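You operate a simulated robot arm through the tools that you are given. There is no shell and no other tool. Be economical: measure what you need, move in short steps, check, and stop when the job is done.

Carry out the task below with a simulated robot arm. There is one attempt and no reset: what you move stays moved.

## Task
Seat the black framed lens in the short rail's holder and focus the screen to a crisp bar.
Fine: holder at the 8 cm mark, rail lamp on for it and off afterwards, other lenses and the shutter left alone. Set down upright: what you pick out.
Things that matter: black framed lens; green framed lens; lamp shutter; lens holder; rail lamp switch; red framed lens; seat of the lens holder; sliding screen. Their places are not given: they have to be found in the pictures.

Only the result counts: the job must be done as asked and must still hold three seconds after the hand-in. Knocking over, shifting, dropping, spilling or breaking anything else fails it.

## Robot
A 7-joint arm with a two-finger parallel gripper, fixed in place. Base frame: the origin is at the foot of the arm, x ahead of it, y to its left, z up; the work surface is at about z = 800. Units: mm, rad, N and s.
With the tool pointing down near the work surface it reaches from about 240 to 680 mm from the base axis. Its first joint turns from -1.152 to 1.152 rad. Payload 2.4 kg.
The tool frame sits at the grasp point between the pads (the TCP): z along the fingers, y along the line on which they close. The tips reach 30 mm beyond it. Largest opening 94 mm; finger width 28, thickness 10; the body of the gripper, 50 by 96 mm, starts 55 mm behind the TCP.
Orientation is that of the tool frame in the base frame, as a unit quaternion [w, x, y, z]. With the fingers straight down and closing along the base's y, the tool's x points along the base's -x, its y along +y and its z along -z.

## Interface
- The arm moves only by the tool move_arm. Its arguments are lists of equal length, an entry for each row: "offset": the shift along the tool's x, y, z in mm, a list of three; "angular": the turn, a rotation vector about the tool's x, y, z in rad, a list of three. In form: {"offset": [[dx, dy, dz], ...], "angular": [[ax, ay, az], ...]}. A call has 1 to 10 rows; each row shifts and turns the commanded pose from where the row before left it, along the tool's axes as they then stand. "gripper" is the closure in counts, from 0 (fully open) to 255 (shut), set as the call begins (left out, the last holds). Each row takes 0.2 s and may step no farther than 50 mm and 0.15 rad from the row before; otherwise, or with a gripper value out of range, the whole call is refused. Where a pose cannot be reached the arm comes as near as it can. A force on the tool above 40 N (or 10 N above the force at the start of the call, whichever is more), or a blocked arm, ends the call early, and 0.2 s more pass. Each finger travels about 153 mm/s and halts on what it meets, pressing with about 26 N; the grip force reading is that of the motor and also rises with nothing between the fingers. The clock runs only during rows and for 0.2 s after the last one: add rows that do not move to give the fingers time. It gives the time, the measured TCP pose, the force on the tool (base axes), the opening and the grip force at its end, in the units of the frame above (readings bear some noise), with the torque about the TCP (base axes, N m) and any sound that the robot's microphone picked up.
- Cameras (640 x 400 px; columns grow to the right, rows downward): "scene" is fixed at [48, 486.4, 1438.8]; the picture's right is [-0.61, -0.79, 0.00], its down [-0.49, 0.38, -0.79] and it looks along [0.62, -0.48, -0.61] (base axes); focal length 327 px, centre (320, 200). "wrist" rides on the gripper at [76, 14, -102] in the tool frame; the picture's right is [-0.18, 0.98, 0.00], its down [-0.75, -0.14, -0.64] and it looks along [-0.63, -0.12, 0.77] (tool axes); focal length 243 px, centre (320, 200).
- grab_frame(camera): a new picture of that camera. The clock stands still meanwhile.
- pixel_to_xyz(camera, pixels): there is no depth. For up to 12 entries [column, row, z] of the newest picture of that camera ("zoom" is the newest enlarged one), the place [x, y] in the base frame at which the ray of that pixel passes the height z, good to about 2 mm. The clock stands still meanwhile.
- inspect(camera, box): a new picture of the part [left, top, right, bottom] of that camera's present view, enlarged. The clock stands still meanwhile.
- job_done(): hands the job in; it is judged then, once.

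Go step by step. Measure first, check grasps and placings, and put right what went wrong. The budget is 80 turns and 34 pictures, counting those below and the enlarged ones. Unless the task says otherwise, let go and move clear before handing in, and close with one line.

The tools are called after "Emit:" as a command line: name --argument value ..., lists and objects as JSON in quotes. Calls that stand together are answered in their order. move_arm: Moves the arm, as the interface text tells. Its arguments: {"type":"object","properties":{"offset":{"type":"array","items":{"type":"array","items":{"type":"number"}}},"angular":{"type":"array","items":{"type":"array","items":{"type":"number"}}},"gripper":{"type":"number"}},"required":["offset","angular"]} The other tools are called the same way: grab_frame (camera) takes a picture; pixel_to_xyz (camera, pixels) gives the place at which the rays of pixels pass given heights; inspect (camera, box) takes an enlarged picture of a part of a camera's view; job_done () hands the job in.

At the start:

```text
t: 0.0
ee_pos: [304.4, 95.9, 1199.7]
tcp_rot: [-0.001, 0.0, 1.0, -0.001]
wrist_force: [0.1, 0.2, 0.9]
ft_torque: [0.01, 0.01, -0.01]
opening: 94.0
gripper_force: 0.0
```

scene: 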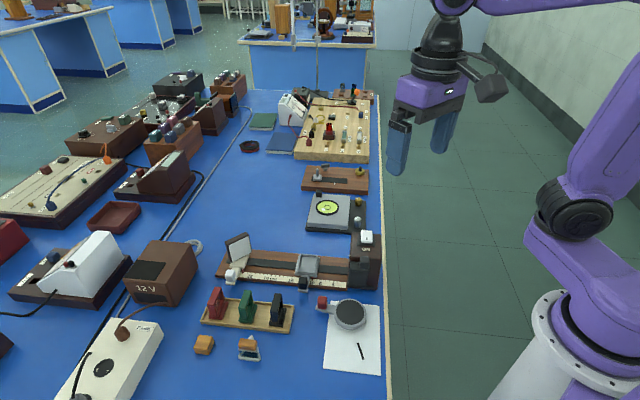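
wrist: 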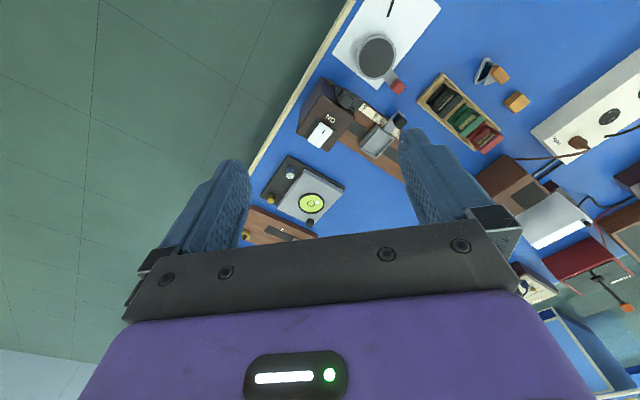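

The scene shows the rail near (300,265), the lens rack near (248,310) and a white switch near (366,237). I'll look closer at both.

Emit:
inspect --camera "scene" --box '[190, 220, 390, 345]'

Emit:
inspect --camera "wrist" --box '[290, 50, 530, 200]'

```text
3.20 times, centred on (290, 282) of scene
```

zoom: 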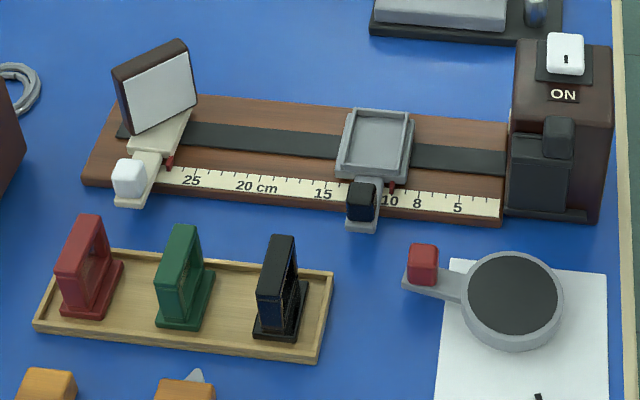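

```text
2.67 times, centred on (410, 125) of wrist
```

zoom: 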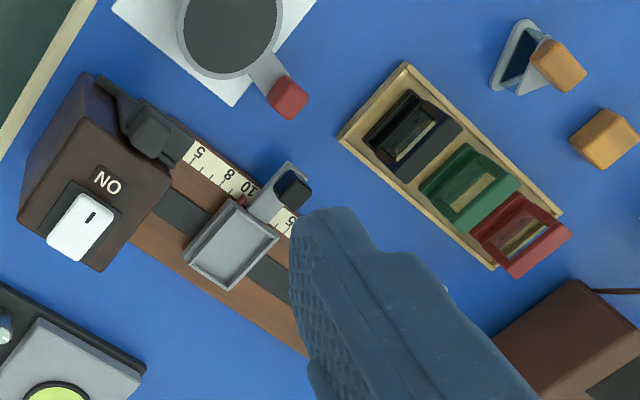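

The holder pointer is near 10 and the lamp box carries the white switch. I'll get rough coordinates.

Emit:
pixel_to_xyz --camera "scene" --pixels '[[347.2, 289.8, 800], [215.9, 277.3, 800], [333.1, 282, 815], [311.9, 279, 815], [249.7, 273, 815], [303, 286, 830], [278.4, 293.6, 850], [277.5, 324.2, 805], [366, 237, 880], [252, 329, 805], [290, 331, 805], [377, 286, 800]]'

Emit:
pixel_to_xyz --camera "wrist" --pixels '[[319, 133, 880], [399, 119, 830], [376, 137, 820], [445, 98, 850], [467, 118, 850], [487, 138, 850], [300, 158, 800], [363, 107, 815], [385, 120, 815]]'

```text
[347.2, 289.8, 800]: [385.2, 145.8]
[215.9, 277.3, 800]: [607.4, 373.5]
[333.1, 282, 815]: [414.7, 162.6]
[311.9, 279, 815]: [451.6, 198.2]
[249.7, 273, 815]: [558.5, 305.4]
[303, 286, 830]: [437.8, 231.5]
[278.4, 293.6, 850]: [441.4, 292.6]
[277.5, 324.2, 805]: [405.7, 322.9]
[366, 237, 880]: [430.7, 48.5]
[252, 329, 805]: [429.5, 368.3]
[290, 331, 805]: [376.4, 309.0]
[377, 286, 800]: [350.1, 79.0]
```

```text
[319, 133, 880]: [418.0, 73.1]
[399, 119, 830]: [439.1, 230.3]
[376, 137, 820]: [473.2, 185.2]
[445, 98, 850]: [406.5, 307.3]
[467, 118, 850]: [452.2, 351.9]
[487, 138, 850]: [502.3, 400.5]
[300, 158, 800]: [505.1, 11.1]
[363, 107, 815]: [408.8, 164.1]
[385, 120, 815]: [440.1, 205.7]
```

Rail runs about 45° in the base frame, with 5 cm at about (412,163) and 25 cm at about (558,305). I'll move closer for a wrist view.

Emit:
move_arm --offset '[[-9, 27, 30], [-9, 27, 30], [-9, 27, 30], [-9, 27, 30], [-9, 27, 30]]' --angular '[[0, 0, 0], [0, 0, 0], [0, 0, 0], [0, 0, 0], [0, 0, 0]]'

Emit:
grab_frame --camera "wrist"

```text
t: 1.2
ee_pos: [347.2, 234.2, 1051.6]
tcp_rot: [0.0, 0.0, 1.0, -0.001]
wrist_force: [0.5, -0.6, 0.3]
ft_torque: [0.0, 0.0, -0.01]
opening: 93.7
gripper_force: 0.1
```

```text
29 pictures are left
```

wrist: 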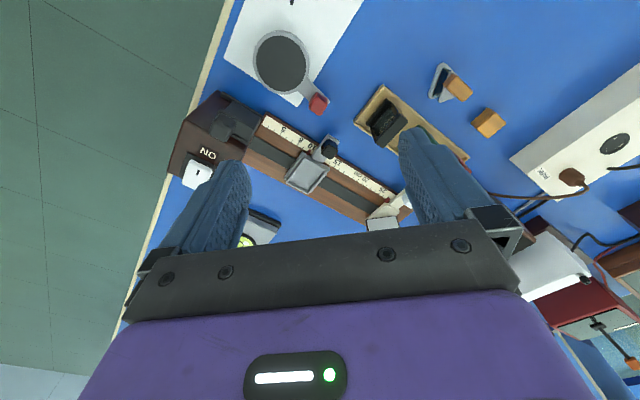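

The rack and rail show in the top half, with the black lens near (385,120). Zooming in.

Emit:
inspect --camera "wrist" --box '[160, 70, 480, 230]'

Emit:
inspect --camera "scene" --box '[200, 280, 300, 342]'

```text
2.00 times, centred on (320, 150) of wrist
```

zoom: 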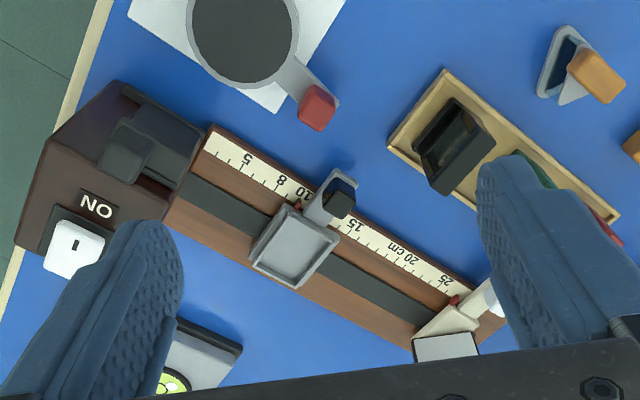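

```text
6.40 times, centred on (250, 311) of scene
```

zoom: 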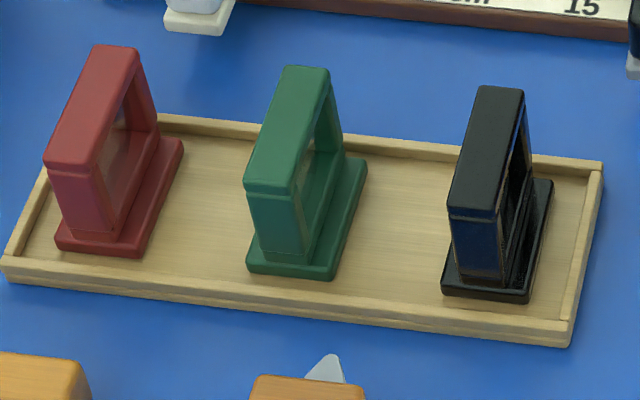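

Frames stand with their planes across the rack axis. I'll turn the tool 45° so the fingers close along the rail/rack direction and hover for a measuring view.

Emit:
move_arm --offset '[[-26, 12, 17], [-26, 12, 17], [-26, 12, 17], [0, 0, 0], [0, 0, 0], [0, 0, 0], [0, 0, 0], [0, 0, 0], [0, 0, 0]]' --angular '[[0, 0, 0], [0, 0, 0], [0, 0, 0], [0, 0, 0.131], [0, 0, 0.131], [0, 0, 0.131], [0, 0, 0.131], [0, 0, 0.131], [0, 0, 0.13]]'

Emit:
inspect --camera "wrist" --box '[0, 0, 640, 400]'

```text
t: 3.2
ee_pos: [427.5, 269.1, 998.8]
tcp_rot: [-0.001, 0.384, 0.923, 0.0]
wrist_force: [-0.8, -0.1, -0.5]
ft_torque: [-0.01, 0.0, -0.03]
opening: 94.0
gripper_force: 0.1
```

```text
1.00 times, centred on (320, 200) of wrist (not enlarged: the box is as wide or as high as the picture)
```

zoom: 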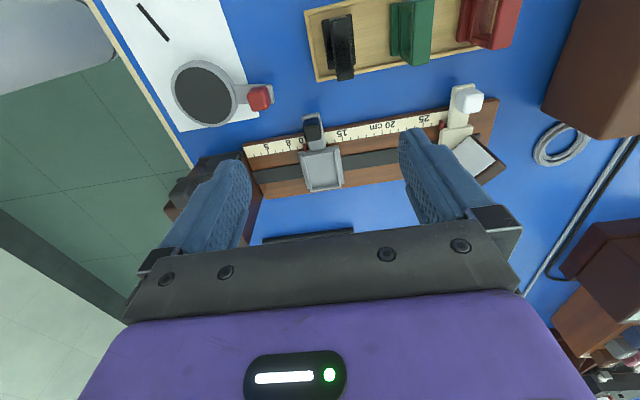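

Good view: black lens near (338,45), holder near (322,165). Zooming for measurement.

Emit:
inspect --camera "wrist" --box '[230, 0, 422, 120]'

Emit:
inspect --camera "wrist" --box '[230, 90, 422, 210]'

```text
3.33 times, centred on (326, 60) of wrist
```

zoom: 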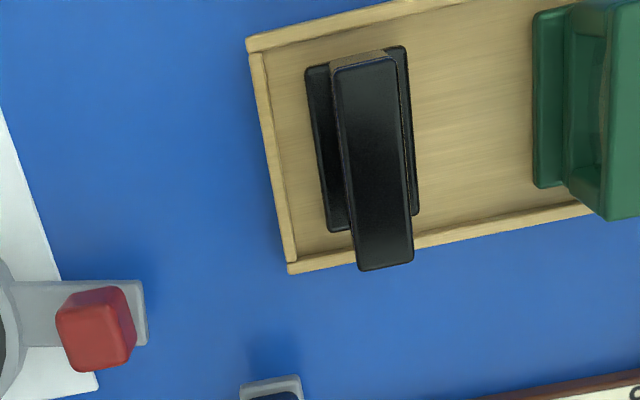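

```text
3.33 times, centred on (326, 150) of wrist
```

zoom: 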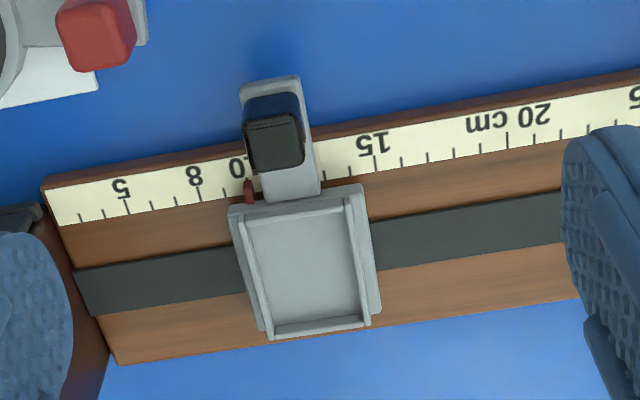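

Now measure the tray and scale from this zoom.

Emit:
pixel_to_xyz --camera "zoom" --pixels '[[127, 208, 815], [375, 162, 815], [200, 193, 815], [248, 192, 815], [229, 207, 825], [362, 186, 825], [264, 330, 825], [381, 305, 825], [243, 91, 825], [299, 78, 825], [274, 145, 840], [320, 265, 822]]'

Emit:
pixel_to_xyz --camera "wrist" --pixels '[[322, 20, 805], [329.5, 69, 805], [351, 14, 805], [354.5, 64, 805], [330, 21, 860], [349, 17.5, 860], [338, 80.5, 860], [354, 78, 860], [305, 13, 810], [317, 81, 810], [399.5, 60, 805], [316, 78, 810]]'

```text
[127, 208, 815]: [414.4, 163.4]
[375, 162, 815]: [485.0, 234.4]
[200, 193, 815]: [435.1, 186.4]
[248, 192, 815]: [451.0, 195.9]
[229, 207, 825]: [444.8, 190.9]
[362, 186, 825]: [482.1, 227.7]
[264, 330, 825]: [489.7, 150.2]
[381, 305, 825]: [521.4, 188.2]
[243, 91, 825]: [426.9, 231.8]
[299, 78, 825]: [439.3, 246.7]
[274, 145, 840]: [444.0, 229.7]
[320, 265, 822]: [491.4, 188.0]
```

```text
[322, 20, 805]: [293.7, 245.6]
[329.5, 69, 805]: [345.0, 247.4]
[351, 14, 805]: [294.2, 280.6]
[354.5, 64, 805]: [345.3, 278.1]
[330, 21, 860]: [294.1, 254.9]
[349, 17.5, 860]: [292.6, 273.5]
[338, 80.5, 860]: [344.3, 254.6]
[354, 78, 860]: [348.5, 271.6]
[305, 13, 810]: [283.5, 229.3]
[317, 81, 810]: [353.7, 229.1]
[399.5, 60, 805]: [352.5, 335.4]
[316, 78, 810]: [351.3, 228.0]
```

The wrist mapping used the older full frame, so I'll re-zoom on the rack and measure from the zoom.

Emit:
inspect --camera "wrist" --box '[230, 0, 422, 120]'

Emit:
pixel_to_xyz --camera "zoom" --pixels '[[306, 68, 812], [328, 232, 812], [404, 47, 812], [417, 213, 812], [333, 62, 860], [399, 52, 860], [359, 270, 860], [412, 264, 860], [536, 12, 812], [540, 187, 812], [333, 62, 870], [412, 264, 870]]'

```text
3.33 times, centred on (326, 60) of wrist
```

zoom: 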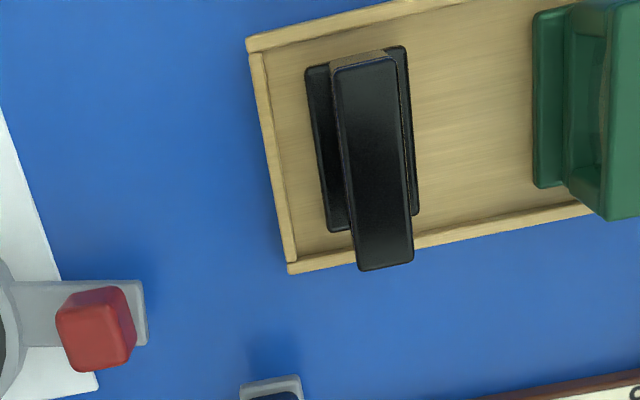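

```text
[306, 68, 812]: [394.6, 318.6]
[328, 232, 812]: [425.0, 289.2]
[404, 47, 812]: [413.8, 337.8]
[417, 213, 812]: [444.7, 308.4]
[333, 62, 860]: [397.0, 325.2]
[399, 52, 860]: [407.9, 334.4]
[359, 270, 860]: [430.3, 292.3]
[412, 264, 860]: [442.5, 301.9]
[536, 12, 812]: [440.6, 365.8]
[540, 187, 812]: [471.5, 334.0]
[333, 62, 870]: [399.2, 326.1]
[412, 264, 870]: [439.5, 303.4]
```

Black lens centre is about (419.5,313.5) with top near z≈860; I'll triangulate the top and the tray height using the scene camera.

Emit:
pixel_to_xyz --camera "scene" --pixels '[[276.1, 303, 850], [276.1, 303, 860], [276.1, 303, 870], [307, 264.5, 820], [307, 264.5, 830], [307, 264.5, 840], [303, 280.5, 840], [303, 280.5, 850], [366, 233.5, 880], [366, 233.5, 900], [312.2, 278, 815], [312.2, 278, 820]]'

Emit:
inspect --camera "scene" --box '[280, 225, 392, 295]'

```text
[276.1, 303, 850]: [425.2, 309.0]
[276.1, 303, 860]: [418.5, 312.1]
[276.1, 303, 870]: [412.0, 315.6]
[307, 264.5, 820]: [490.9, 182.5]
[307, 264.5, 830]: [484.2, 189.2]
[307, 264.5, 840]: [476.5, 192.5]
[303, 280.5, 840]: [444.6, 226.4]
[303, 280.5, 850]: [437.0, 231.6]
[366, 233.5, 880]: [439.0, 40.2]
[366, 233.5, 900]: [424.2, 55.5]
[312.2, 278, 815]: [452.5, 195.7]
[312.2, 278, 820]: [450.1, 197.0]
```

```text
5.71 times, centred on (336, 260) of scene
```

zoom: 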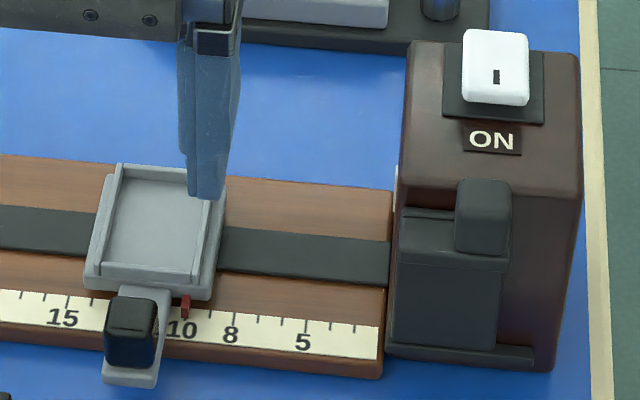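

The lens top is z≈860, the knob of the holder is near (444,228) with top z≈840. First I'll hover over the holder knob to drag it to 8 cm.

Emit:
move_arm --offset '[[-40.8, -17.2, 0], [0, 0, 40], [0, 0, 40], [0, 0, 30], [0, 0, 0]]' --angular '[[0, 0, 0], [0, 0, 0], [0, 0, 0], [0, 0, 0], [0, 0, 0]]' --gripper 119

Emit:
inspect --camera "wrist" --box '[200, 50, 440, 200]'

Emit:
inspect --camera "scene" --box '[260, 225, 372, 295]'

```text
t: 4.4
ee_pos: [441.0, 230.3, 887.4]
tcp_rot: [0.0, 0.382, 0.924, 0.0]
wrist_force: [0.8, -0.2, -0.1]
ft_torque: [-0.02, 0.02, 0.01]
opening: 50.4
gripper_force: 0.0
```

```text
2.67 times, centred on (320, 125) of wrist
```

zoom: 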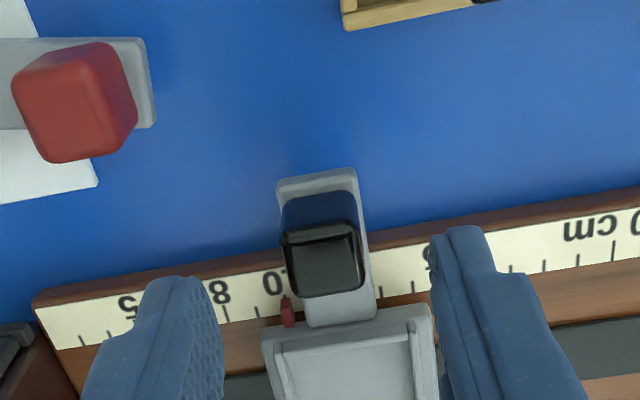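

```text
5.71 times, centred on (316, 260) of scene
```

zoom: 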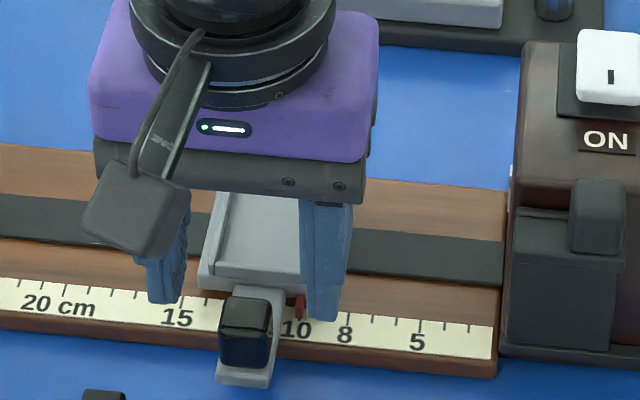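

Fingers straddle the knob. Descend so the tips reach about z≈820 and close.

Emit:
move_arm --offset '[[-2.3, 0.5, 19], [0, 0, 18], [0, 0, 0]]' --angular '[[0, 0, 0], [0, 0, 0], [0, 0, 0]]'

Emit:
move_arm --offset '[[0, 0, 0], [0, 0, 0], [0, 0, 0]]' --angular '[[0, 0, 0], [0, 0, 0], [0, 0, 0]]' --gripper 200

```text
t: 5.2
ee_pos: [443.8, 226.2, 851.8]
tcp_rot: [-0.001, 0.383, 0.924, -0.001]
wrist_force: [-0.3, 0.1, -0.9]
ft_torque: [0.01, -0.01, 0.01]
opening: 50.2
gripper_force: 0.0
```

```text
t: 6.0
ee_pos: [443.2, 225.7, 850.3]
tcp_rot: [0.0, 0.383, 0.924, 0.0]
wrist_force: [1.5, 1.1, -1.4]
ft_torque: [-0.23, -0.12, 0.0]
opening: 23.9
gripper_force: 45.1
```

The knob is gripped (opening 23.9). Drag 19 mm toward the lamp.

Emit:
move_arm --offset '[[0, -7, 0], [0, -6, 0], [0, -6, 0], [0, 0, 0]]' --angular '[[0, 0, 0], [0, 0, 0], [0, 0, 0], [0, 0, 0]]'

Emit:
inspect --camera "wrist" --box '[240, 100, 400, 200]'

```text
t: 7.0
ee_pos: [431.4, 212.8, 852.4]
tcp_rot: [0.0, 0.382, 0.924, 0.0]
wrist_force: [-3.5, 5.0, 10.0]
ft_torque: [0.37, 0.3, -0.17]
opening: 21.8
gripper_force: 44.7
```

```text
4.00 times, centred on (320, 150) of wrist
```

zoom: 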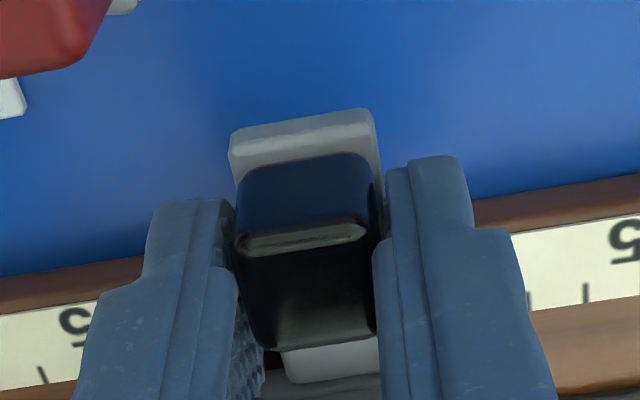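

It moved roughly 17.5 mm by reading. Release, lift and read the pointer.

Emit:
move_arm --offset '[[0, 0, 0], [0, 0, 0], [0, 0, -30], [0, 0, -40]]' --angular '[[0, 0, 0], [0, 0, 0], [0, 0, 0], [0, 0, 0]]' --gripper 119

Emit:
inspect --camera "wrist" --box '[240, 80, 400, 180]'

Emit:
inspect --camera "scene" --box '[280, 250, 360, 300]'

```text
t: 8.0
ee_pos: [428.7, 211.4, 924.3]
tcp_rot: [0.0, 0.383, 0.924, 0.0]
wrist_force: [0.9, -0.2, 0.4]
ft_torque: [-0.01, 0.02, -0.01]
opening: 50.4
gripper_force: 0.0
```

```text
4.00 times, centred on (320, 130) of wrist
```

zoom: 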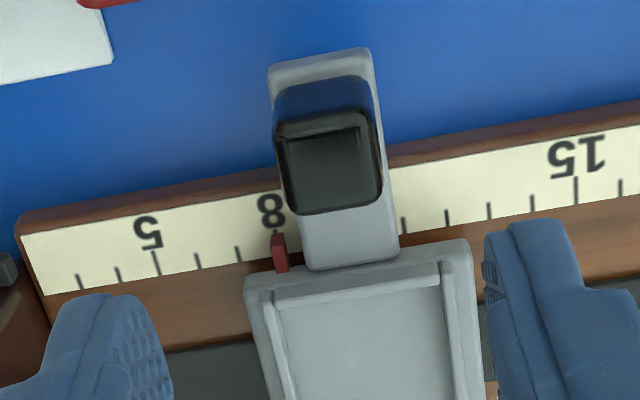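

```text
8.00 times, centred on (320, 275) of scene
```

zoom: 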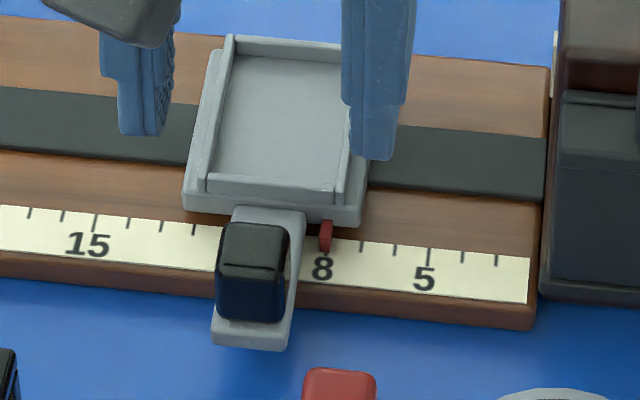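

The pointer now sits at 8 in both views (wrist (279,250), scene (327,235)). Now measure the tray from this scene zoom.

Emit:
pixel_to_xyz --camera "zoom" --pixels '[[208, 178, 822], [336, 190, 822], [234, 52, 822], [208, 178, 828], [336, 190, 828], [234, 52, 828], [183, 200, 822], [363, 215, 822], [221, 50, 822], [327, 230, 816]]'

Emit:
inspect --camera "wrist" --box '[260, 110, 420, 210]'

```text
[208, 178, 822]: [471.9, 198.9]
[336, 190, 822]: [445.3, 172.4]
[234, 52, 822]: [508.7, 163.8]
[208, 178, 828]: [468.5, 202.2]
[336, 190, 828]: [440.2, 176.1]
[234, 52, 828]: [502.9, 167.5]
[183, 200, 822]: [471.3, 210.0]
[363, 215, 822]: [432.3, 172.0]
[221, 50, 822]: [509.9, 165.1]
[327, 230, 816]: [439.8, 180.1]
```

```text
4.00 times, centred on (340, 160) of wrist
```

zoom: 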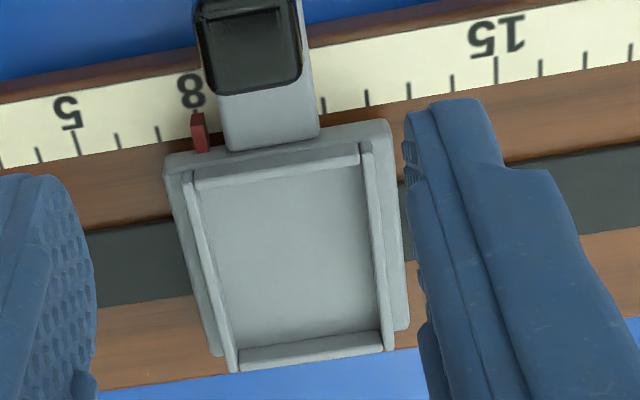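

Clear view of the four-sided tray; query its corners.

Emit:
pixel_to_xyz --camera "zoom" --pixels '[[198, 190, 822], [367, 166, 822], [236, 348, 822], [380, 330, 822], [182, 178, 828], [368, 146, 828], [230, 370, 828], [390, 348, 828], [165, 157, 822], [388, 122, 822], [216, 352, 822], [408, 328, 822]]'

```text
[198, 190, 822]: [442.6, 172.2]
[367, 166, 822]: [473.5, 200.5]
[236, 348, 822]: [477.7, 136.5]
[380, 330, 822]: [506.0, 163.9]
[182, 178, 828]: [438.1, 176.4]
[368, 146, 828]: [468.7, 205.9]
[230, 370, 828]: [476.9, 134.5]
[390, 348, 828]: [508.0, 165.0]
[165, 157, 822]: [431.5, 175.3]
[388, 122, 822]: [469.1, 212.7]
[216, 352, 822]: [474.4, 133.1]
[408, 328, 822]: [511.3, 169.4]
```

Tray floor inside is about 42×50 mm centred near (475.5,168.2). Now hover over the black lens.

Emit:
move_arm --offset '[[26.3, 21.8, 0], [26.3, 21.8, 0], [26.3, 21.8, 0], [0, 0, 20], [0, 0, 0]]' --angular '[[0, 0, 0], [0, 0, 0], [0, 0, 0], [0, 0, 0], [0, 0, 0]]' --gripper 150

Emit:
grab_frame --camera "wrist"

```text
t: 9.2
ee_pos: [422.2, 313.1, 901.4]
tcp_rot: [0.0, 0.382, 0.924, 0.001]
wrist_force: [-0.6, -1.3, -0.7]
ft_torque: [0.02, 0.01, -0.02]
opening: 38.5
gripper_force: 0.1
```

```text
15 pictures are left
```

wrist: 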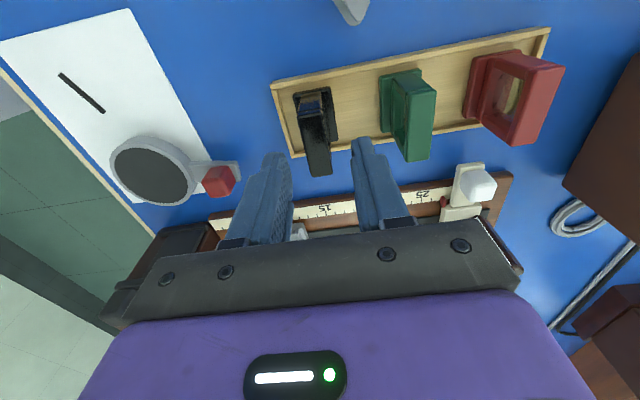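

The lens top is between the finger lines; verify its centre.

Emit:
pixel_to_xyz --camera "wrist" --pixels '[[310, 176, 860], [331, 174, 860], [301, 114, 860], [325, 111, 860], [316, 144, 860]]'

```text
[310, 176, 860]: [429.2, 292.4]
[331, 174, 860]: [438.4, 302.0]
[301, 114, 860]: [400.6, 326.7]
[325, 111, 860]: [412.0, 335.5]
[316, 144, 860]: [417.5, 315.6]
```

Centre ≈(420,314), matching. Descend to z≈850 and close gently.

Emit:
move_arm --offset '[[1.5, -0.9, 20], [0, 0, 20], [0, 0, 11], [0, 0, 0]]' --angular '[[0, 0, 0], [0, 0, 0], [0, 0, 0], [0, 0, 0]]'

Emit:
move_arm --offset '[[0, 0, 0], [0, 0, 0], [0, 0, 0]]' --angular '[[0, 0, 0], [0, 0, 0], [0, 0, 0]]' --gripper 235

```text
t: 10.2
ee_pos: [421.5, 313.1, 852.9]
tcp_rot: [-0.001, 0.383, 0.924, 0.0]
wrist_force: [0.8, 0.5, -0.4]
ft_torque: [-0.03, -0.02, 0.0]
opening: 38.9
gripper_force: 0.1
```

```text
t: 11.0
ee_pos: [421.1, 312.9, 852.7]
tcp_rot: [-0.001, 0.383, 0.924, 0.001]
wrist_force: [0.1, 1.2, 0.5]
ft_torque: [0.01, 0.0, -0.01]
opening: 19.7
gripper_force: 26.4
```

Gripped (19.7 mm). Lift 70 mm and carry to above the tray.

Emit:
move_arm --offset '[[0, 0, -25], [0, 0, -45], [-35.6, -15.9, 0], [-35.6, -15.9, 0], [-35.6, -15.9, 0], [-35.6, -15.8, 0], [0, 0, 0], [0, 0, 0]]' --angular '[[0, 0, 0], [0, 0, 0], [0, 0, 0], [0, 0, 0], [0, 0, 0], [0, 0, 0], [0, 0, 0], [0, 0, 0]]'

Emit:
grab_frame --camera "wrist"

Emit:
inspect --camera "scene" --box '[200, 200, 392, 320]'

```text
t: 12.8
ee_pos: [479.6, 167.0, 918.4]
tcp_rot: [0.0, 0.382, 0.924, 0.0]
wrist_force: [0.7, 0.5, -0.3]
ft_torque: [0.01, -0.02, 0.0]
opening: 7.3
gripper_force: 0.1
```

```text
14 pictures are left
```

wrist: 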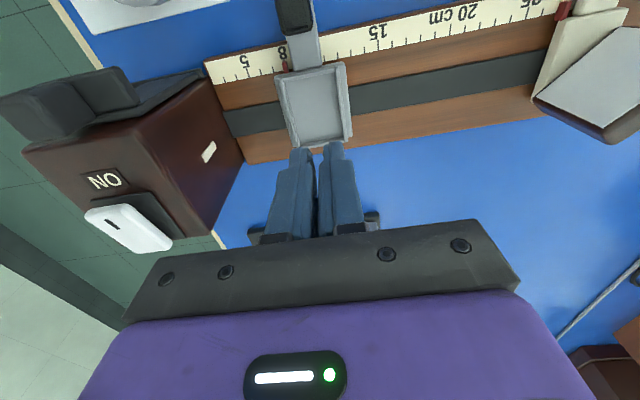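

```text
3.33 times, centred on (296, 260) of scene
```

zoom: 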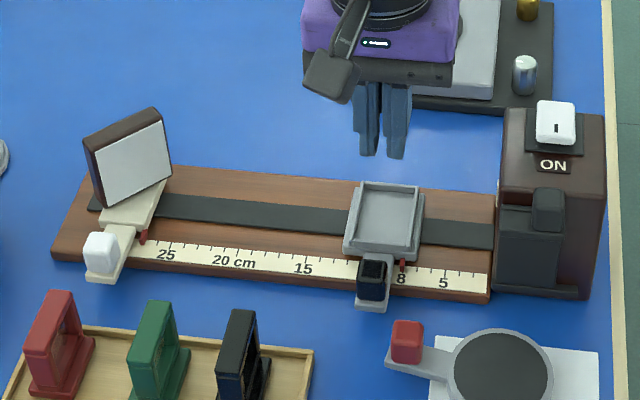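

The fingers slipped off (opening 7.3) and the black lens still stands in the rack, so the pads must have met the bulging glass. I'll grip its frame by the sides instead, turning the tool −90°.

Emit:
move_arm --offset '[[0, 0, -35], [0, 0, 0], [0, 0, 0], [0, 0, 0], [0, 0, 0], [0, 0, 0], [0, 0, 0], [0, 0, 0], [0, 0, 0], [0, 0, 0]]' --angular '[[0, 0, 0], [0, 0, -0.145], [0, 0, -0.145], [0, 0, -0.145], [0, 0, -0.145], [0, 0, -0.145], [0, 0, -0.145], [0, 0, -0.145], [0, 0, -0.145], [0, 0, -0.145]]' --gripper 65

Emit:
move_arm --offset '[[0, 0, 0], [0, 0, 0], [0, 0, 0]]' --angular '[[0, 0, -0.135], [0, 0, -0.131], [0, 0, 0]]'

```text
t: 15.0
ee_pos: [476.5, 169.0, 956.3]
tcp_rot: [0.0, -0.259, 0.966, 0.0]
wrist_force: [0.5, -0.2, -0.4]
ft_torque: [0.02, 0.0, 0.0]
opening: 70.0
gripper_force: 0.0
```

```text
t: 15.8
ee_pos: [475.9, 168.9, 955.3]
tcp_rot: [0.0, -0.384, 0.923, 0.0]
wrist_force: [1.2, 0.2, 0.2]
ft_torque: [0.03, -0.04, 0.0]
opening: 70.0
gripper_force: 0.0
```

Orientation reached. Move over the black lens.

Emit:
move_arm --offset '[[-15.8, 35.4, 0], [-15.8, 35.4, 0], [-15.8, 35.4, 0], [-15.7, 35.2, 0], [0, 0, 40], [0, 0, 0]]' --angular '[[0, 0, 0], [0, 0, 0], [0, 0, 0], [0, 0, 0], [0, 0, 0], [0, 0, 0]]'

Emit:
grab_frame --camera "wrist"

```text
t: 17.2
ee_pos: [420.2, 315.0, 917.6]
tcp_rot: [0.0, -0.383, 0.924, 0.0]
wrist_force: [0.0, -0.2, 0.0]
ft_torque: [0.0, 0.01, 0.0]
opening: 69.8
gripper_force: 0.0
```

```text
12 pictures are left
```

wrist: 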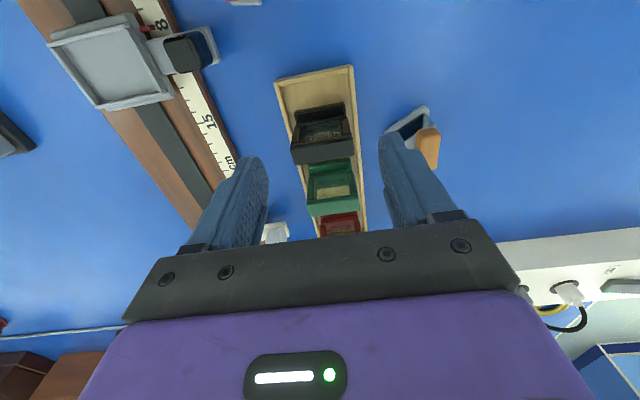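

Lens bar seen at (291–354, 138–165). Check its centre at z 860.

Emit:
pixel_to_xyz --camera "wrist" --pixels '[[291, 148, 860], [350, 138, 860], [292, 165, 860], [354, 155, 860], [322, 152, 860], [278, 81, 810], [353, 66, 810], [383, 175, 860]]'

```text
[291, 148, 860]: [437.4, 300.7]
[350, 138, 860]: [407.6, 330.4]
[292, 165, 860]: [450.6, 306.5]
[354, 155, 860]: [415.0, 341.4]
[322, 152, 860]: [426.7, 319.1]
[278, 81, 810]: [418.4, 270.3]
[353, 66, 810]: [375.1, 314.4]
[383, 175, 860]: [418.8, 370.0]
```

The lens shifted ~9 mm along the rack in the slip. One zoom for accuracy before grasping.

Emit:
inspect --camera "wrist" --box '[260, 60, 420, 160]'

```text
4.00 times, centred on (340, 110) of wrist
```

zoom: 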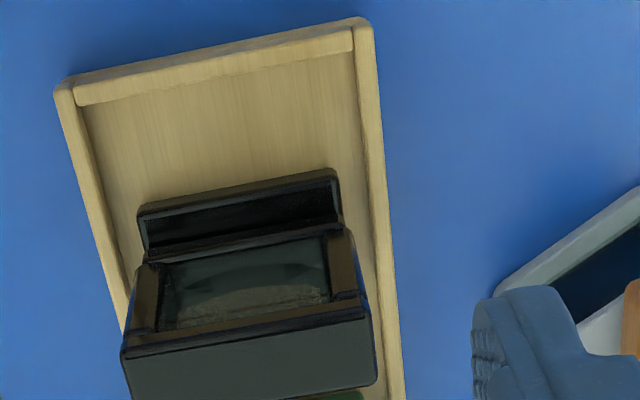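

Emit:
pixel_to_xyz --camera "zoom" --pixels '[[122, 352, 860], [368, 312, 860], [133, 400, 860], [380, 378, 860], [138, 208, 812], [338, 170, 812], [250, 361, 860]]'

```text
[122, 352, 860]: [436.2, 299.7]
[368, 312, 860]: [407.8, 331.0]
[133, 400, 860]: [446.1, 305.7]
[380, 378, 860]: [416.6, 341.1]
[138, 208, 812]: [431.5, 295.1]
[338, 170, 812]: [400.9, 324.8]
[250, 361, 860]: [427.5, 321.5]
```

Lens centre ≈(426.3,319.4). Descend with fingers on either side and close.

Emit:
move_arm --offset '[[-7.4, -1.2, 0], [0, 0, 25], [0, 0, 25], [0, 0, 17], [0, 0, 0]]' --angular '[[0, 0, 0], [0, 0, 0], [0, 0, 0], [0, 0, 0], [0, 0, 0]]'

Emit:
move_arm --offset '[[0, 0, 0], [0, 0, 0], [0, 0, 0], [0, 0, 0]]' --angular '[[0, 0, 0], [0, 0, 0], [0, 0, 0], [0, 0, 0]]' --gripper 160

Emit:
move_arm --offset '[[0, 0, -10], [0, 0, 0], [0, 0, 0]]' --angular '[[0, 0, 0], [0, 0, 0], [0, 0, 0]]'

```text
t: 18.4
ee_pos: [426.5, 316.1, 850.3]
tcp_rot: [0.0, -0.382, 0.924, -0.001]
wrist_force: [-0.3, -0.3, 0.4]
ft_torque: [0.0, 0.0, -0.01]
opening: 69.8
gripper_force: 0.0
```

```text
t: 19.4
ee_pos: [425.8, 316.0, 849.2]
tcp_rot: [0.0, -0.383, 0.924, 0.001]
wrist_force: [-0.7, 0.4, 0.0]
ft_torque: [-0.03, 0.01, 0.02]
opening: 49.6
gripper_force: 25.5
```

```text
t: 20.2
ee_pos: [425.9, 316.2, 861.6]
tcp_rot: [0.0, -0.383, 0.924, 0.0]
wrist_force: [-0.2, -0.3, -1.2]
ft_torque: [-0.02, -0.03, 0.0]
opening: 49.4
gripper_force: 26.1
```

Held at 49.4 mm. Lift and carry to the tray.

Emit:
move_arm --offset '[[0, 0, -30], [0, 0, -30], [18.2, -34.8, 0], [18.2, -34.8, 0], [18.2, -34.8, 0], [18.1, -34.9, 0], [0, 0, 0], [0, 0, 0]]' --angular '[[0, 0, 0], [0, 0, 0], [0, 0, 0], [0, 0, 0], [0, 0, 0], [0, 0, 0], [0, 0, 0], [0, 0, 0]]'

```text
t: 22.0
ee_pos: [471.1, 167.9, 919.5]
tcp_rot: [0.0, -0.383, 0.924, 0.0]
wrist_force: [-0.8, 1.1, -0.6]
ft_torque: [0.01, -0.02, 0.03]
opening: 49.4
gripper_force: 25.7
```

Still held. Lower to just above the tray and check from the scene.

Emit:
move_arm --offset '[[-1, -1, 20], [0, 0, 18], [0, 0, 0]]' --angular '[[0, 0, 0], [0, 0, 0], [0, 0, 0]]'

Emit:
inspect --camera "scene" --box '[270, 230, 350, 280]'

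```text
t: 22.8
ee_pos: [474.8, 169.0, 879.8]
tcp_rot: [-0.001, -0.383, 0.924, 0.0]
wrist_force: [-1.3, -0.1, -1.2]
ft_torque: [0.02, 0.01, 0.01]
opening: 49.3
gripper_force: 26.7
```

```text
8.00 times, centred on (310, 255) of scene
```

zoom: 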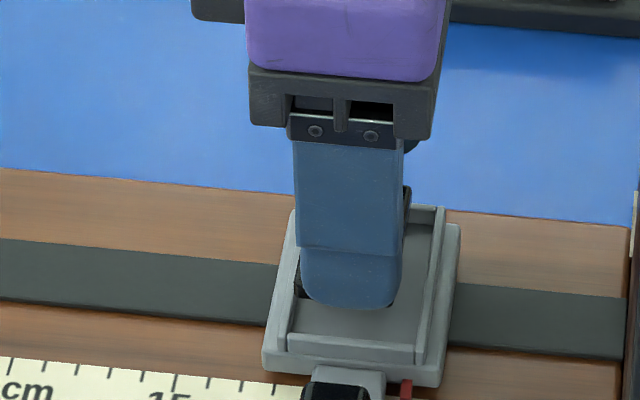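

The foot sits about 3 mm too far to the screen side; correct and lower gently until contact.

Emit:
move_arm --offset '[[3.5, -0.5, 0], [0, 0, 4], [0, 0, 3], [0, 0, 0], [0, 0, 0]]' --angular '[[0, 0, 0], [0, 0, 0], [0, 0, 0], [0, 0, 0], [0, 0, 0]]'

Emit:
move_arm --offset '[[0, 0, 2], [0, 0, 2], [0, 0, 0], [0, 0, 0]]' --angular '[[0, 0, 0], [0, 0, 0], [0, 0, 0], [0, 0, 0]]'

```text
t: 24.0
ee_pos: [473.3, 166.2, 874.0]
tcp_rot: [0.001, -0.383, 0.924, 0.0]
wrist_force: [-5.6, 7.7, 24.9]
ft_torque: [0.09, -0.34, 0.13]
opening: 49.7
gripper_force: 25.7
```

```text
t: 25.0
ee_pos: [473.9, 165.5, 868.2]
tcp_rot: [0.001, -0.383, 0.924, -0.001]
wrist_force: [-5.6, 3.7, 22.4]
ft_torque: [-0.03, -0.32, 0.05]
opening: 49.5
gripper_force: 26.2
```

Contact force of ~22 N appears with a sideways part, so the foot may be on a rim. Look before releasing.

Emit:
inspect --camera "scene" --box '[278, 240, 342, 280]'

```text
10.00 times, centred on (310, 260) of scene
```

zoom: 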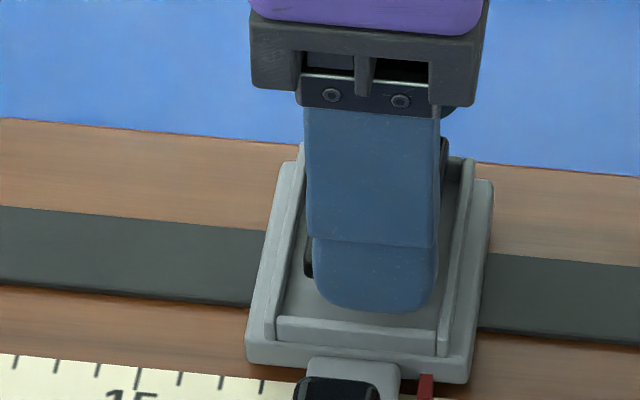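

Lateral force points toward −v, so the foot presses the far rim. Raise a little, shift 2 mm toward the scale, lower again.

Emit:
move_arm --offset '[[0, 0, -5], [0, 2, 0], [0, 0, 0], [0, 0, 0]]' --angular '[[0, 0, 0], [0, 0, 0], [0, 0, 0], [0, 0, 0]]'

Emit:
move_arm --offset '[[0, 0, 2], [0, 0, 2], [0, 0, 0], [0, 0, 0]]' --angular '[[0, 0, 0], [0, 0, 0], [0, 0, 0], [0, 0, 0]]'

```text
t: 26.0
ee_pos: [471.4, 166.5, 874.2]
tcp_rot: [0.0, -0.383, 0.924, 0.001]
wrist_force: [-0.3, -0.4, -0.6]
ft_torque: [0.01, -0.02, 0.04]
opening: 49.4
gripper_force: 26.2
```

```text
t: 27.0
ee_pos: [472.3, 166.1, 869.8]
tcp_rot: [0.001, -0.383, 0.924, 0.0]
wrist_force: [0.3, 0.0, -0.7]
ft_torque: [0.0, 0.0, 0.0]
opening: 49.6
gripper_force: 25.7
```

No lateral contact now. Lower a little at a time.

Emit:
move_arm --offset '[[0, 0, 1], [0, 0, 1], [0, 0, 0]]' --angular '[[0, 0, 0], [0, 0, 0], [0, 0, 0]]'

Emit:
move_arm --offset '[[0, 0, 1], [0, 0, 1], [0, 0, 0]]' --angular '[[0, 0, 0], [0, 0, 0], [0, 0, 0]]'

```text
t: 27.8
ee_pos: [472.0, 166.9, 870.2]
tcp_rot: [0.001, -0.383, 0.924, 0.001]
wrist_force: [-1.5, -1.0, 10.8]
ft_torque: [-0.1, -0.26, -0.05]
opening: 49.2
gripper_force: 25.6
```

```text
t: 28.6
ee_pos: [471.8, 167.9, 866.9]
tcp_rot: [0.001, -0.383, 0.924, -0.001]
wrist_force: [-3.9, 5.4, 24.0]
ft_torque: [-0.07, -0.49, 0.05]
opening: 49.6
gripper_force: 26.5
```

Contact torque places the contact at the far edge (v≈+25 mm). Compare finger and rim in the last zoom.

Emit:
pixel_to_xyz --camera "zoom" --pixels '[[375, 308, 838], [358, 320, 828], [276, 318, 828], [438, 333, 828], [462, 160, 828], [476, 160, 828], [305, 278, 828], [305, 278, 822], [302, 148, 828]]'

```text
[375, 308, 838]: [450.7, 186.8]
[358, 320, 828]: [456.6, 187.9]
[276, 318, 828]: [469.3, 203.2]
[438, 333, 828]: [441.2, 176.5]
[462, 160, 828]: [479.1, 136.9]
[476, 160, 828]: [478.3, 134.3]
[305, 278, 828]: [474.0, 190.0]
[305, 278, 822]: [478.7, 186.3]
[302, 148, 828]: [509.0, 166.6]
```

Rim centre in v is ≈36.3 while the lens is ≈37.7+; shift another 1.8 mm and lower.

Emit:
move_arm --offset '[[0, 0, -6], [0, 1.8, 0], [0, 0, 2], [0, 0, 2], [0, 0, 0], [0, 0, 0]]' --angular '[[0, 0, 0], [0, 0, 0], [0, 0, 0], [0, 0, 0], [0, 0, 0], [0, 0, 0]]'

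Emit:
move_arm --offset '[[0, 0, 1], [0, 0, 1], [0, 0, 0]]' --angular '[[0, 0, 0], [0, 0, 0], [0, 0, 0]]'

Emit:
move_arm --offset '[[0, 0, 1], [0, 0, 1], [0, 0, 0]]' --angular '[[0, 0, 0], [0, 0, 0], [0, 0, 0]]'

```text
t: 30.0
ee_pos: [470.9, 167.1, 869.8]
tcp_rot: [0.0, -0.382, 0.924, 0.001]
wrist_force: [0.0, -0.5, -1.3]
ft_torque: [0.02, 0.0, 0.0]
opening: 49.5
gripper_force: 25.8
```

```text
t: 30.8
ee_pos: [469.3, 167.9, 867.3]
tcp_rot: [0.0, -0.383, 0.924, 0.001]
wrist_force: [0.1, 0.1, -0.5]
ft_torque: [0.02, -0.04, -0.02]
opening: 49.7
gripper_force: 25.9
```

```text
t: 31.6
ee_pos: [470.4, 166.5, 865.3]
tcp_rot: [0.0, -0.383, 0.924, 0.001]
wrist_force: [0.5, -0.2, -1.1]
ft_torque: [0.01, 0.0, -0.01]
opening: 49.5
gripper_force: 25.9
```

Now it goes lower freely (865.3) – it has cleared the rim. Continue to the floor.

Emit:
move_arm --offset '[[0, 0, 1], [0, 0, 1], [0, 0, 0]]' --angular '[[0, 0, 0], [0, 0, 0], [0, 0, 0]]'

Emit:
move_arm --offset '[[0, 0, 1], [0, 0, 1], [0, 0, 0]]' --angular '[[0, 0, 0], [0, 0, 0], [0, 0, 0]]'

```text
t: 32.4
ee_pos: [470.3, 167.3, 863.0]
tcp_rot: [0.0, -0.383, 0.924, 0.0]
wrist_force: [-0.3, -0.5, 0.1]
ft_torque: [-0.03, 0.03, -0.02]
opening: 49.4
gripper_force: 26.1
```

```text
t: 33.2
ee_pos: [470.9, 167.8, 862.6]
tcp_rot: [0.004, -0.383, 0.924, 0.0]
wrist_force: [0.6, -2.4, 40.5]
ft_torque: [0.29, 1.13, 0.2]
opening: 49.2
gripper_force: 26.2
```

Floor contact at z≈862.5. Ease up 1.5 mm, open modestly, and rise.

Emit:
move_arm --offset '[[0, 0, -1.5], [0, 0, 0], [0, 0, 0]]' --angular '[[0, 0, 0], [0, 0, 0], [0, 0, 0]]'

Emit:
move_arm --offset '[[0, 0, 0], [0, 0, 0], [0, 0, 0], [0, 0, -20], [0, 0, -40], [0, 0, -40], [0, 0, 0]]' --angular '[[0, 0, 0], [0, 0, 0], [0, 0, 0], [0, 0, 0], [0, 0, 0], [0, 0, 0], [0, 0, 0]]' --gripper 98

Emit:
inspect --camera "scene" --box '[270, 220, 382, 290]'

```text
t: 34.0
ee_pos: [471.4, 166.5, 863.4]
tcp_rot: [0.001, -0.382, 0.924, 0.001]
wrist_force: [6.2, -4.2, 22.2]
ft_torque: [0.06, 0.24, 0.23]
opening: 49.2
gripper_force: 26.1
```

```text
t: 35.6
ee_pos: [471.1, 166.1, 962.5]
tcp_rot: [-0.001, -0.383, 0.924, 0.0]
wrist_force: [0.3, 1.2, 0.2]
ft_torque: [-0.01, 0.0, -0.02]
opening: 57.8
gripper_force: 0.0
```

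```text
5.71 times, centred on (326, 255) of scene
```

zoom: 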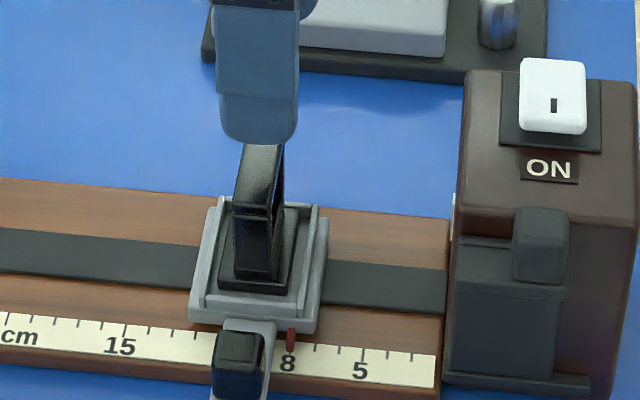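

The black lens stands upright in the tray and the pointer is at 8. The switch cap is around (402,77), z≈922, with ON on its near (rack) side; move over it with closed fingers and look.

Emit:
move_arm --offset '[[0, 0, -30], [31, -4.6, 0], [31, -4.6, 0], [30.2, -4.5, 0], [0, 0, 0]]' --angular '[[0, 0, 0], [0, 0, 0], [0, 0, 0], [0, 0, 0], [0, 0, 0]]' --gripper 255

Emit:
inspect --camera "wrist" --box '[200, 40, 440, 190]'

```text
t: 36.8
ee_pos: [416.5, 93.0, 992.9]
tcp_rot: [0.0, -0.384, 0.923, 0.0]
wrist_force: [0.0, -0.2, 0.5]
ft_torque: [0.04, 0.0, 0.0]
opening: 0.0
gripper_force: 26.2
```

```text
2.67 times, centred on (320, 115) of wrist
```

zoom: 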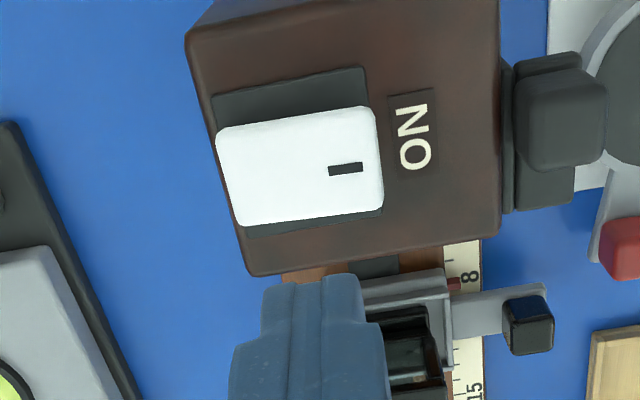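

The rocker's cap spans (217–383,107–225), with the marked end beside ON. Locate it.

Emit:
pixel_to_xyz --camera "zoom" --pixels '[[300, 165, 922], [355, 165, 922], [235, 170, 922], [300, 165, 912], [355, 165, 912], [235, 170, 912], [412, 135, 905]]'

Emit:
pixel_to_xyz --camera "scene" --pixels '[[365.8, 239, 905], [365.8, 239, 915], [365.8, 239, 925], [365.8, 228, 915], [365.8, 228, 925]]'

```text
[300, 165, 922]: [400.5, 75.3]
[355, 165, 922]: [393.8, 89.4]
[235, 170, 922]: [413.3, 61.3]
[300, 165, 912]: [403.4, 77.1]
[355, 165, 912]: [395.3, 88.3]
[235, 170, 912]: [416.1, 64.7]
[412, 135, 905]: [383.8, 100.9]
```

```text
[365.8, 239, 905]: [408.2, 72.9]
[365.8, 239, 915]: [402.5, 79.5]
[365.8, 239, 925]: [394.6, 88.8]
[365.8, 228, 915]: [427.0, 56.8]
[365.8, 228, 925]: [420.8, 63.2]
```

Press point is about (394,88), z≈922. Move over and descend gently.

Emit:
move_arm --offset '[[19, 14, 0], [0, 0, 20], [0, 0, 14], [0, 0, 0]]' --angular '[[0, 0, 0], [0, 0, 0], [0, 0, 0], [0, 0, 0]]'

Emit:
move_arm --offset '[[0, 0, 2], [0, 0, 2], [0, 0, 2], [0, 0, 2], [0, 0, 2]]' --angular '[[0, 0, 0], [0, 0, 0], [0, 0, 0], [0, 0, 0], [0, 0, 0]]'

```text
t: 37.8
ee_pos: [392.6, 87.9, 958.6]
tcp_rot: [0.0, -0.384, 0.923, 0.0]
wrist_force: [0.2, 0.2, 0.8]
ft_torque: [0.02, 0.01, 0.03]
opening: 0.0
gripper_force: 26.2
```

```text
t: 38.8
ee_pos: [390.7, 89.3, 953.9]
tcp_rot: [0.0, -0.384, 0.924, 0.0]
wrist_force: [-5.6, -1.2, 16.5]
ft_torque: [-0.16, 0.07, -0.08]
opening: 0.1
gripper_force: 26.0
stopped in row 4: the force on the tool passed its limit at 48 N (the readings are from after the stop); the commanded pose is now the measured one
```

A firm contact (48 N) at z≈954. Raise and see whether the lamp is on.

Emit:
move_arm --offset '[[0, 0, -20], [0, 0, -30], [0, 0, 0]]' --angular '[[0, 0, 0], [0, 0, 0], [0, 0, 0]]'

Emit:
inspect --camera "scene" --box '[210, 210, 386, 320]'

```text
t: 39.6
ee_pos: [390.6, 91.7, 1002.6]
tcp_rot: [0.0, -0.384, 0.923, 0.0]
wrist_force: [-0.2, -0.4, 0.3]
ft_torque: [0.0, 0.01, -0.02]
opening: 0.0
gripper_force: 25.7
```

```text
3.64 times, centred on (298, 265) of scene
```

zoom: 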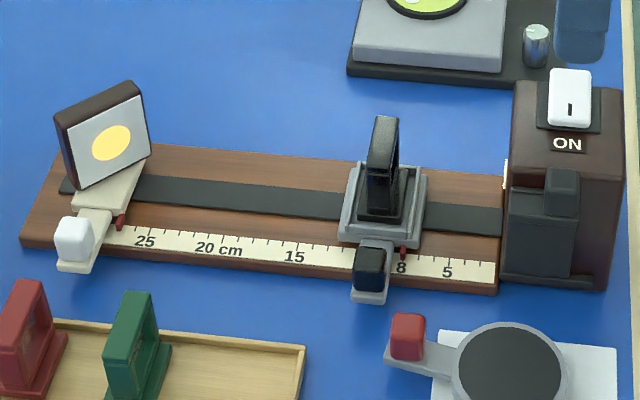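

The lamp is on: the screen at ≈26.4 cm shows a blurred round patch (width ≈41 px of 76). Locate the screen's white knob.

Emit:
pixel_to_xyz --camera "zoom" --pixels '[[74, 226, 840], [74, 226, 845], [74, 226, 835], [370, 256, 842], [122, 218, 816], [403, 250, 816], [58, 268, 815], [92, 272, 815]]'

```text
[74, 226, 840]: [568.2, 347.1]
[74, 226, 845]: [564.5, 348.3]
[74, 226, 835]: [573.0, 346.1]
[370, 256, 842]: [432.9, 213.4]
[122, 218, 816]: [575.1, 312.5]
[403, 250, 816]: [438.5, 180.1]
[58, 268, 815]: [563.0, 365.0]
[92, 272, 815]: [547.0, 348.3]
```

Screen knob ≈(563.7,350). Turn the fingers back to close along the rail, then move there.

Emit:
move_arm --offset '[[0, 0, -10], [0, 0, 0], [0, 0, 0], [0, 0, 0], [0, 0, 0], [0, 0, 0], [0, 0, 0], [0, 0, 0], [0, 0, 0], [0, 0, 0]]' --angular '[[0, 0, 0.13], [0, 0, 0.145], [0, 0, 0.145], [0, 0, 0.145], [0, 0, 0.145], [0, 0, 0.145], [0, 0, 0.145], [0, 0, 0.145], [0, 0, 0.145], [0, 0, 0.145]]' --gripper 119

Emit:
move_arm --offset '[[8.7, 43.5, 0], [8.7, 43.5, 0], [8.7, 43.5, 0], [8.7, 43.5, 0], [8.7, 43.5, 0], [8.7, 43.5, 0], [8.7, 43.5, 0], [0, 0, 0], [0, 0, 0]]' --angular '[[0, 0, 0.136], [0, 0, 0], [0, 0, 0], [0, 0, 0], [0, 0, 0], [0, 0, 0], [0, 0, 0], [0, 0, 0], [0, 0, 0]]'

```text
t: 41.8
ee_pos: [391.8, 88.7, 1011.6]
tcp_rot: [0.0, 0.32, 0.947, 0.001]
wrist_force: [-0.1, 0.5, 0.0]
ft_torque: [-0.01, 0.01, -0.02]
opening: 49.8
gripper_force: 0.1
```

```text
t: 43.8
ee_pos: [557.0, 350.1, 1012.8]
tcp_rot: [0.0, 0.383, 0.924, 0.0]
wrist_force: [0.5, 1.3, -0.4]
ft_torque: [0.02, 0.02, -0.02]
opening: 50.2
gripper_force: 0.0
```

Adjust 4.7 mm and descend to knob height, then close.

Emit:
move_arm --offset '[[-4.8, 4.7, 0], [0, 0, 40], [0, 0, 40], [0, 0, 40], [0, 0, 20], [0, 0, 20], [0, 0, 0]]' --angular '[[0, 0, 0], [0, 0, 0], [0, 0, 0], [0, 0, 0], [0, 0, 0], [0, 0, 0], [0, 0, 0]]'

Emit:
move_arm --offset '[[0, 0, 0], [0, 0, 0], [0, 0, 0]]' --angular '[[0, 0, 0], [0, 0, 0], [0, 0, 0]]' --gripper 200

```text
t: 45.4
ee_pos: [564.3, 351.6, 850.9]
tcp_rot: [0.001, 0.382, 0.924, 0.001]
wrist_force: [0.3, 0.6, 0.1]
ft_torque: [0.02, 0.01, -0.02]
opening: 50.1
gripper_force: 0.1
```

```text
t: 46.2
ee_pos: [562.9, 350.3, 851.4]
tcp_rot: [-0.001, 0.382, 0.924, -0.001]
wrist_force: [-9.6, -7.9, 3.8]
ft_torque: [0.02, 0.13, 0.09]
opening: 27.7
gripper_force: 6.2
```

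Fingers have met the knob off-centre (opening 27.7); let it settle.

Emit:
move_arm --offset '[[0, -1, 0], [0, -1, 0], [0, 0, 0], [0, 0, 0]]' --angular '[[0, 0, 0], [0, 0, 0], [0, 0, 0], [0, 0, 0]]'

```text
t: 47.2
ee_pos: [563.5, 350.2, 852.0]
tcp_rot: [0.0, 0.383, 0.924, 0.001]
wrist_force: [-5.0, -4.5, 0.5]
ft_torque: [-0.17, 0.1, -0.11]
opening: 24.5
gripper_force: 3.4
```

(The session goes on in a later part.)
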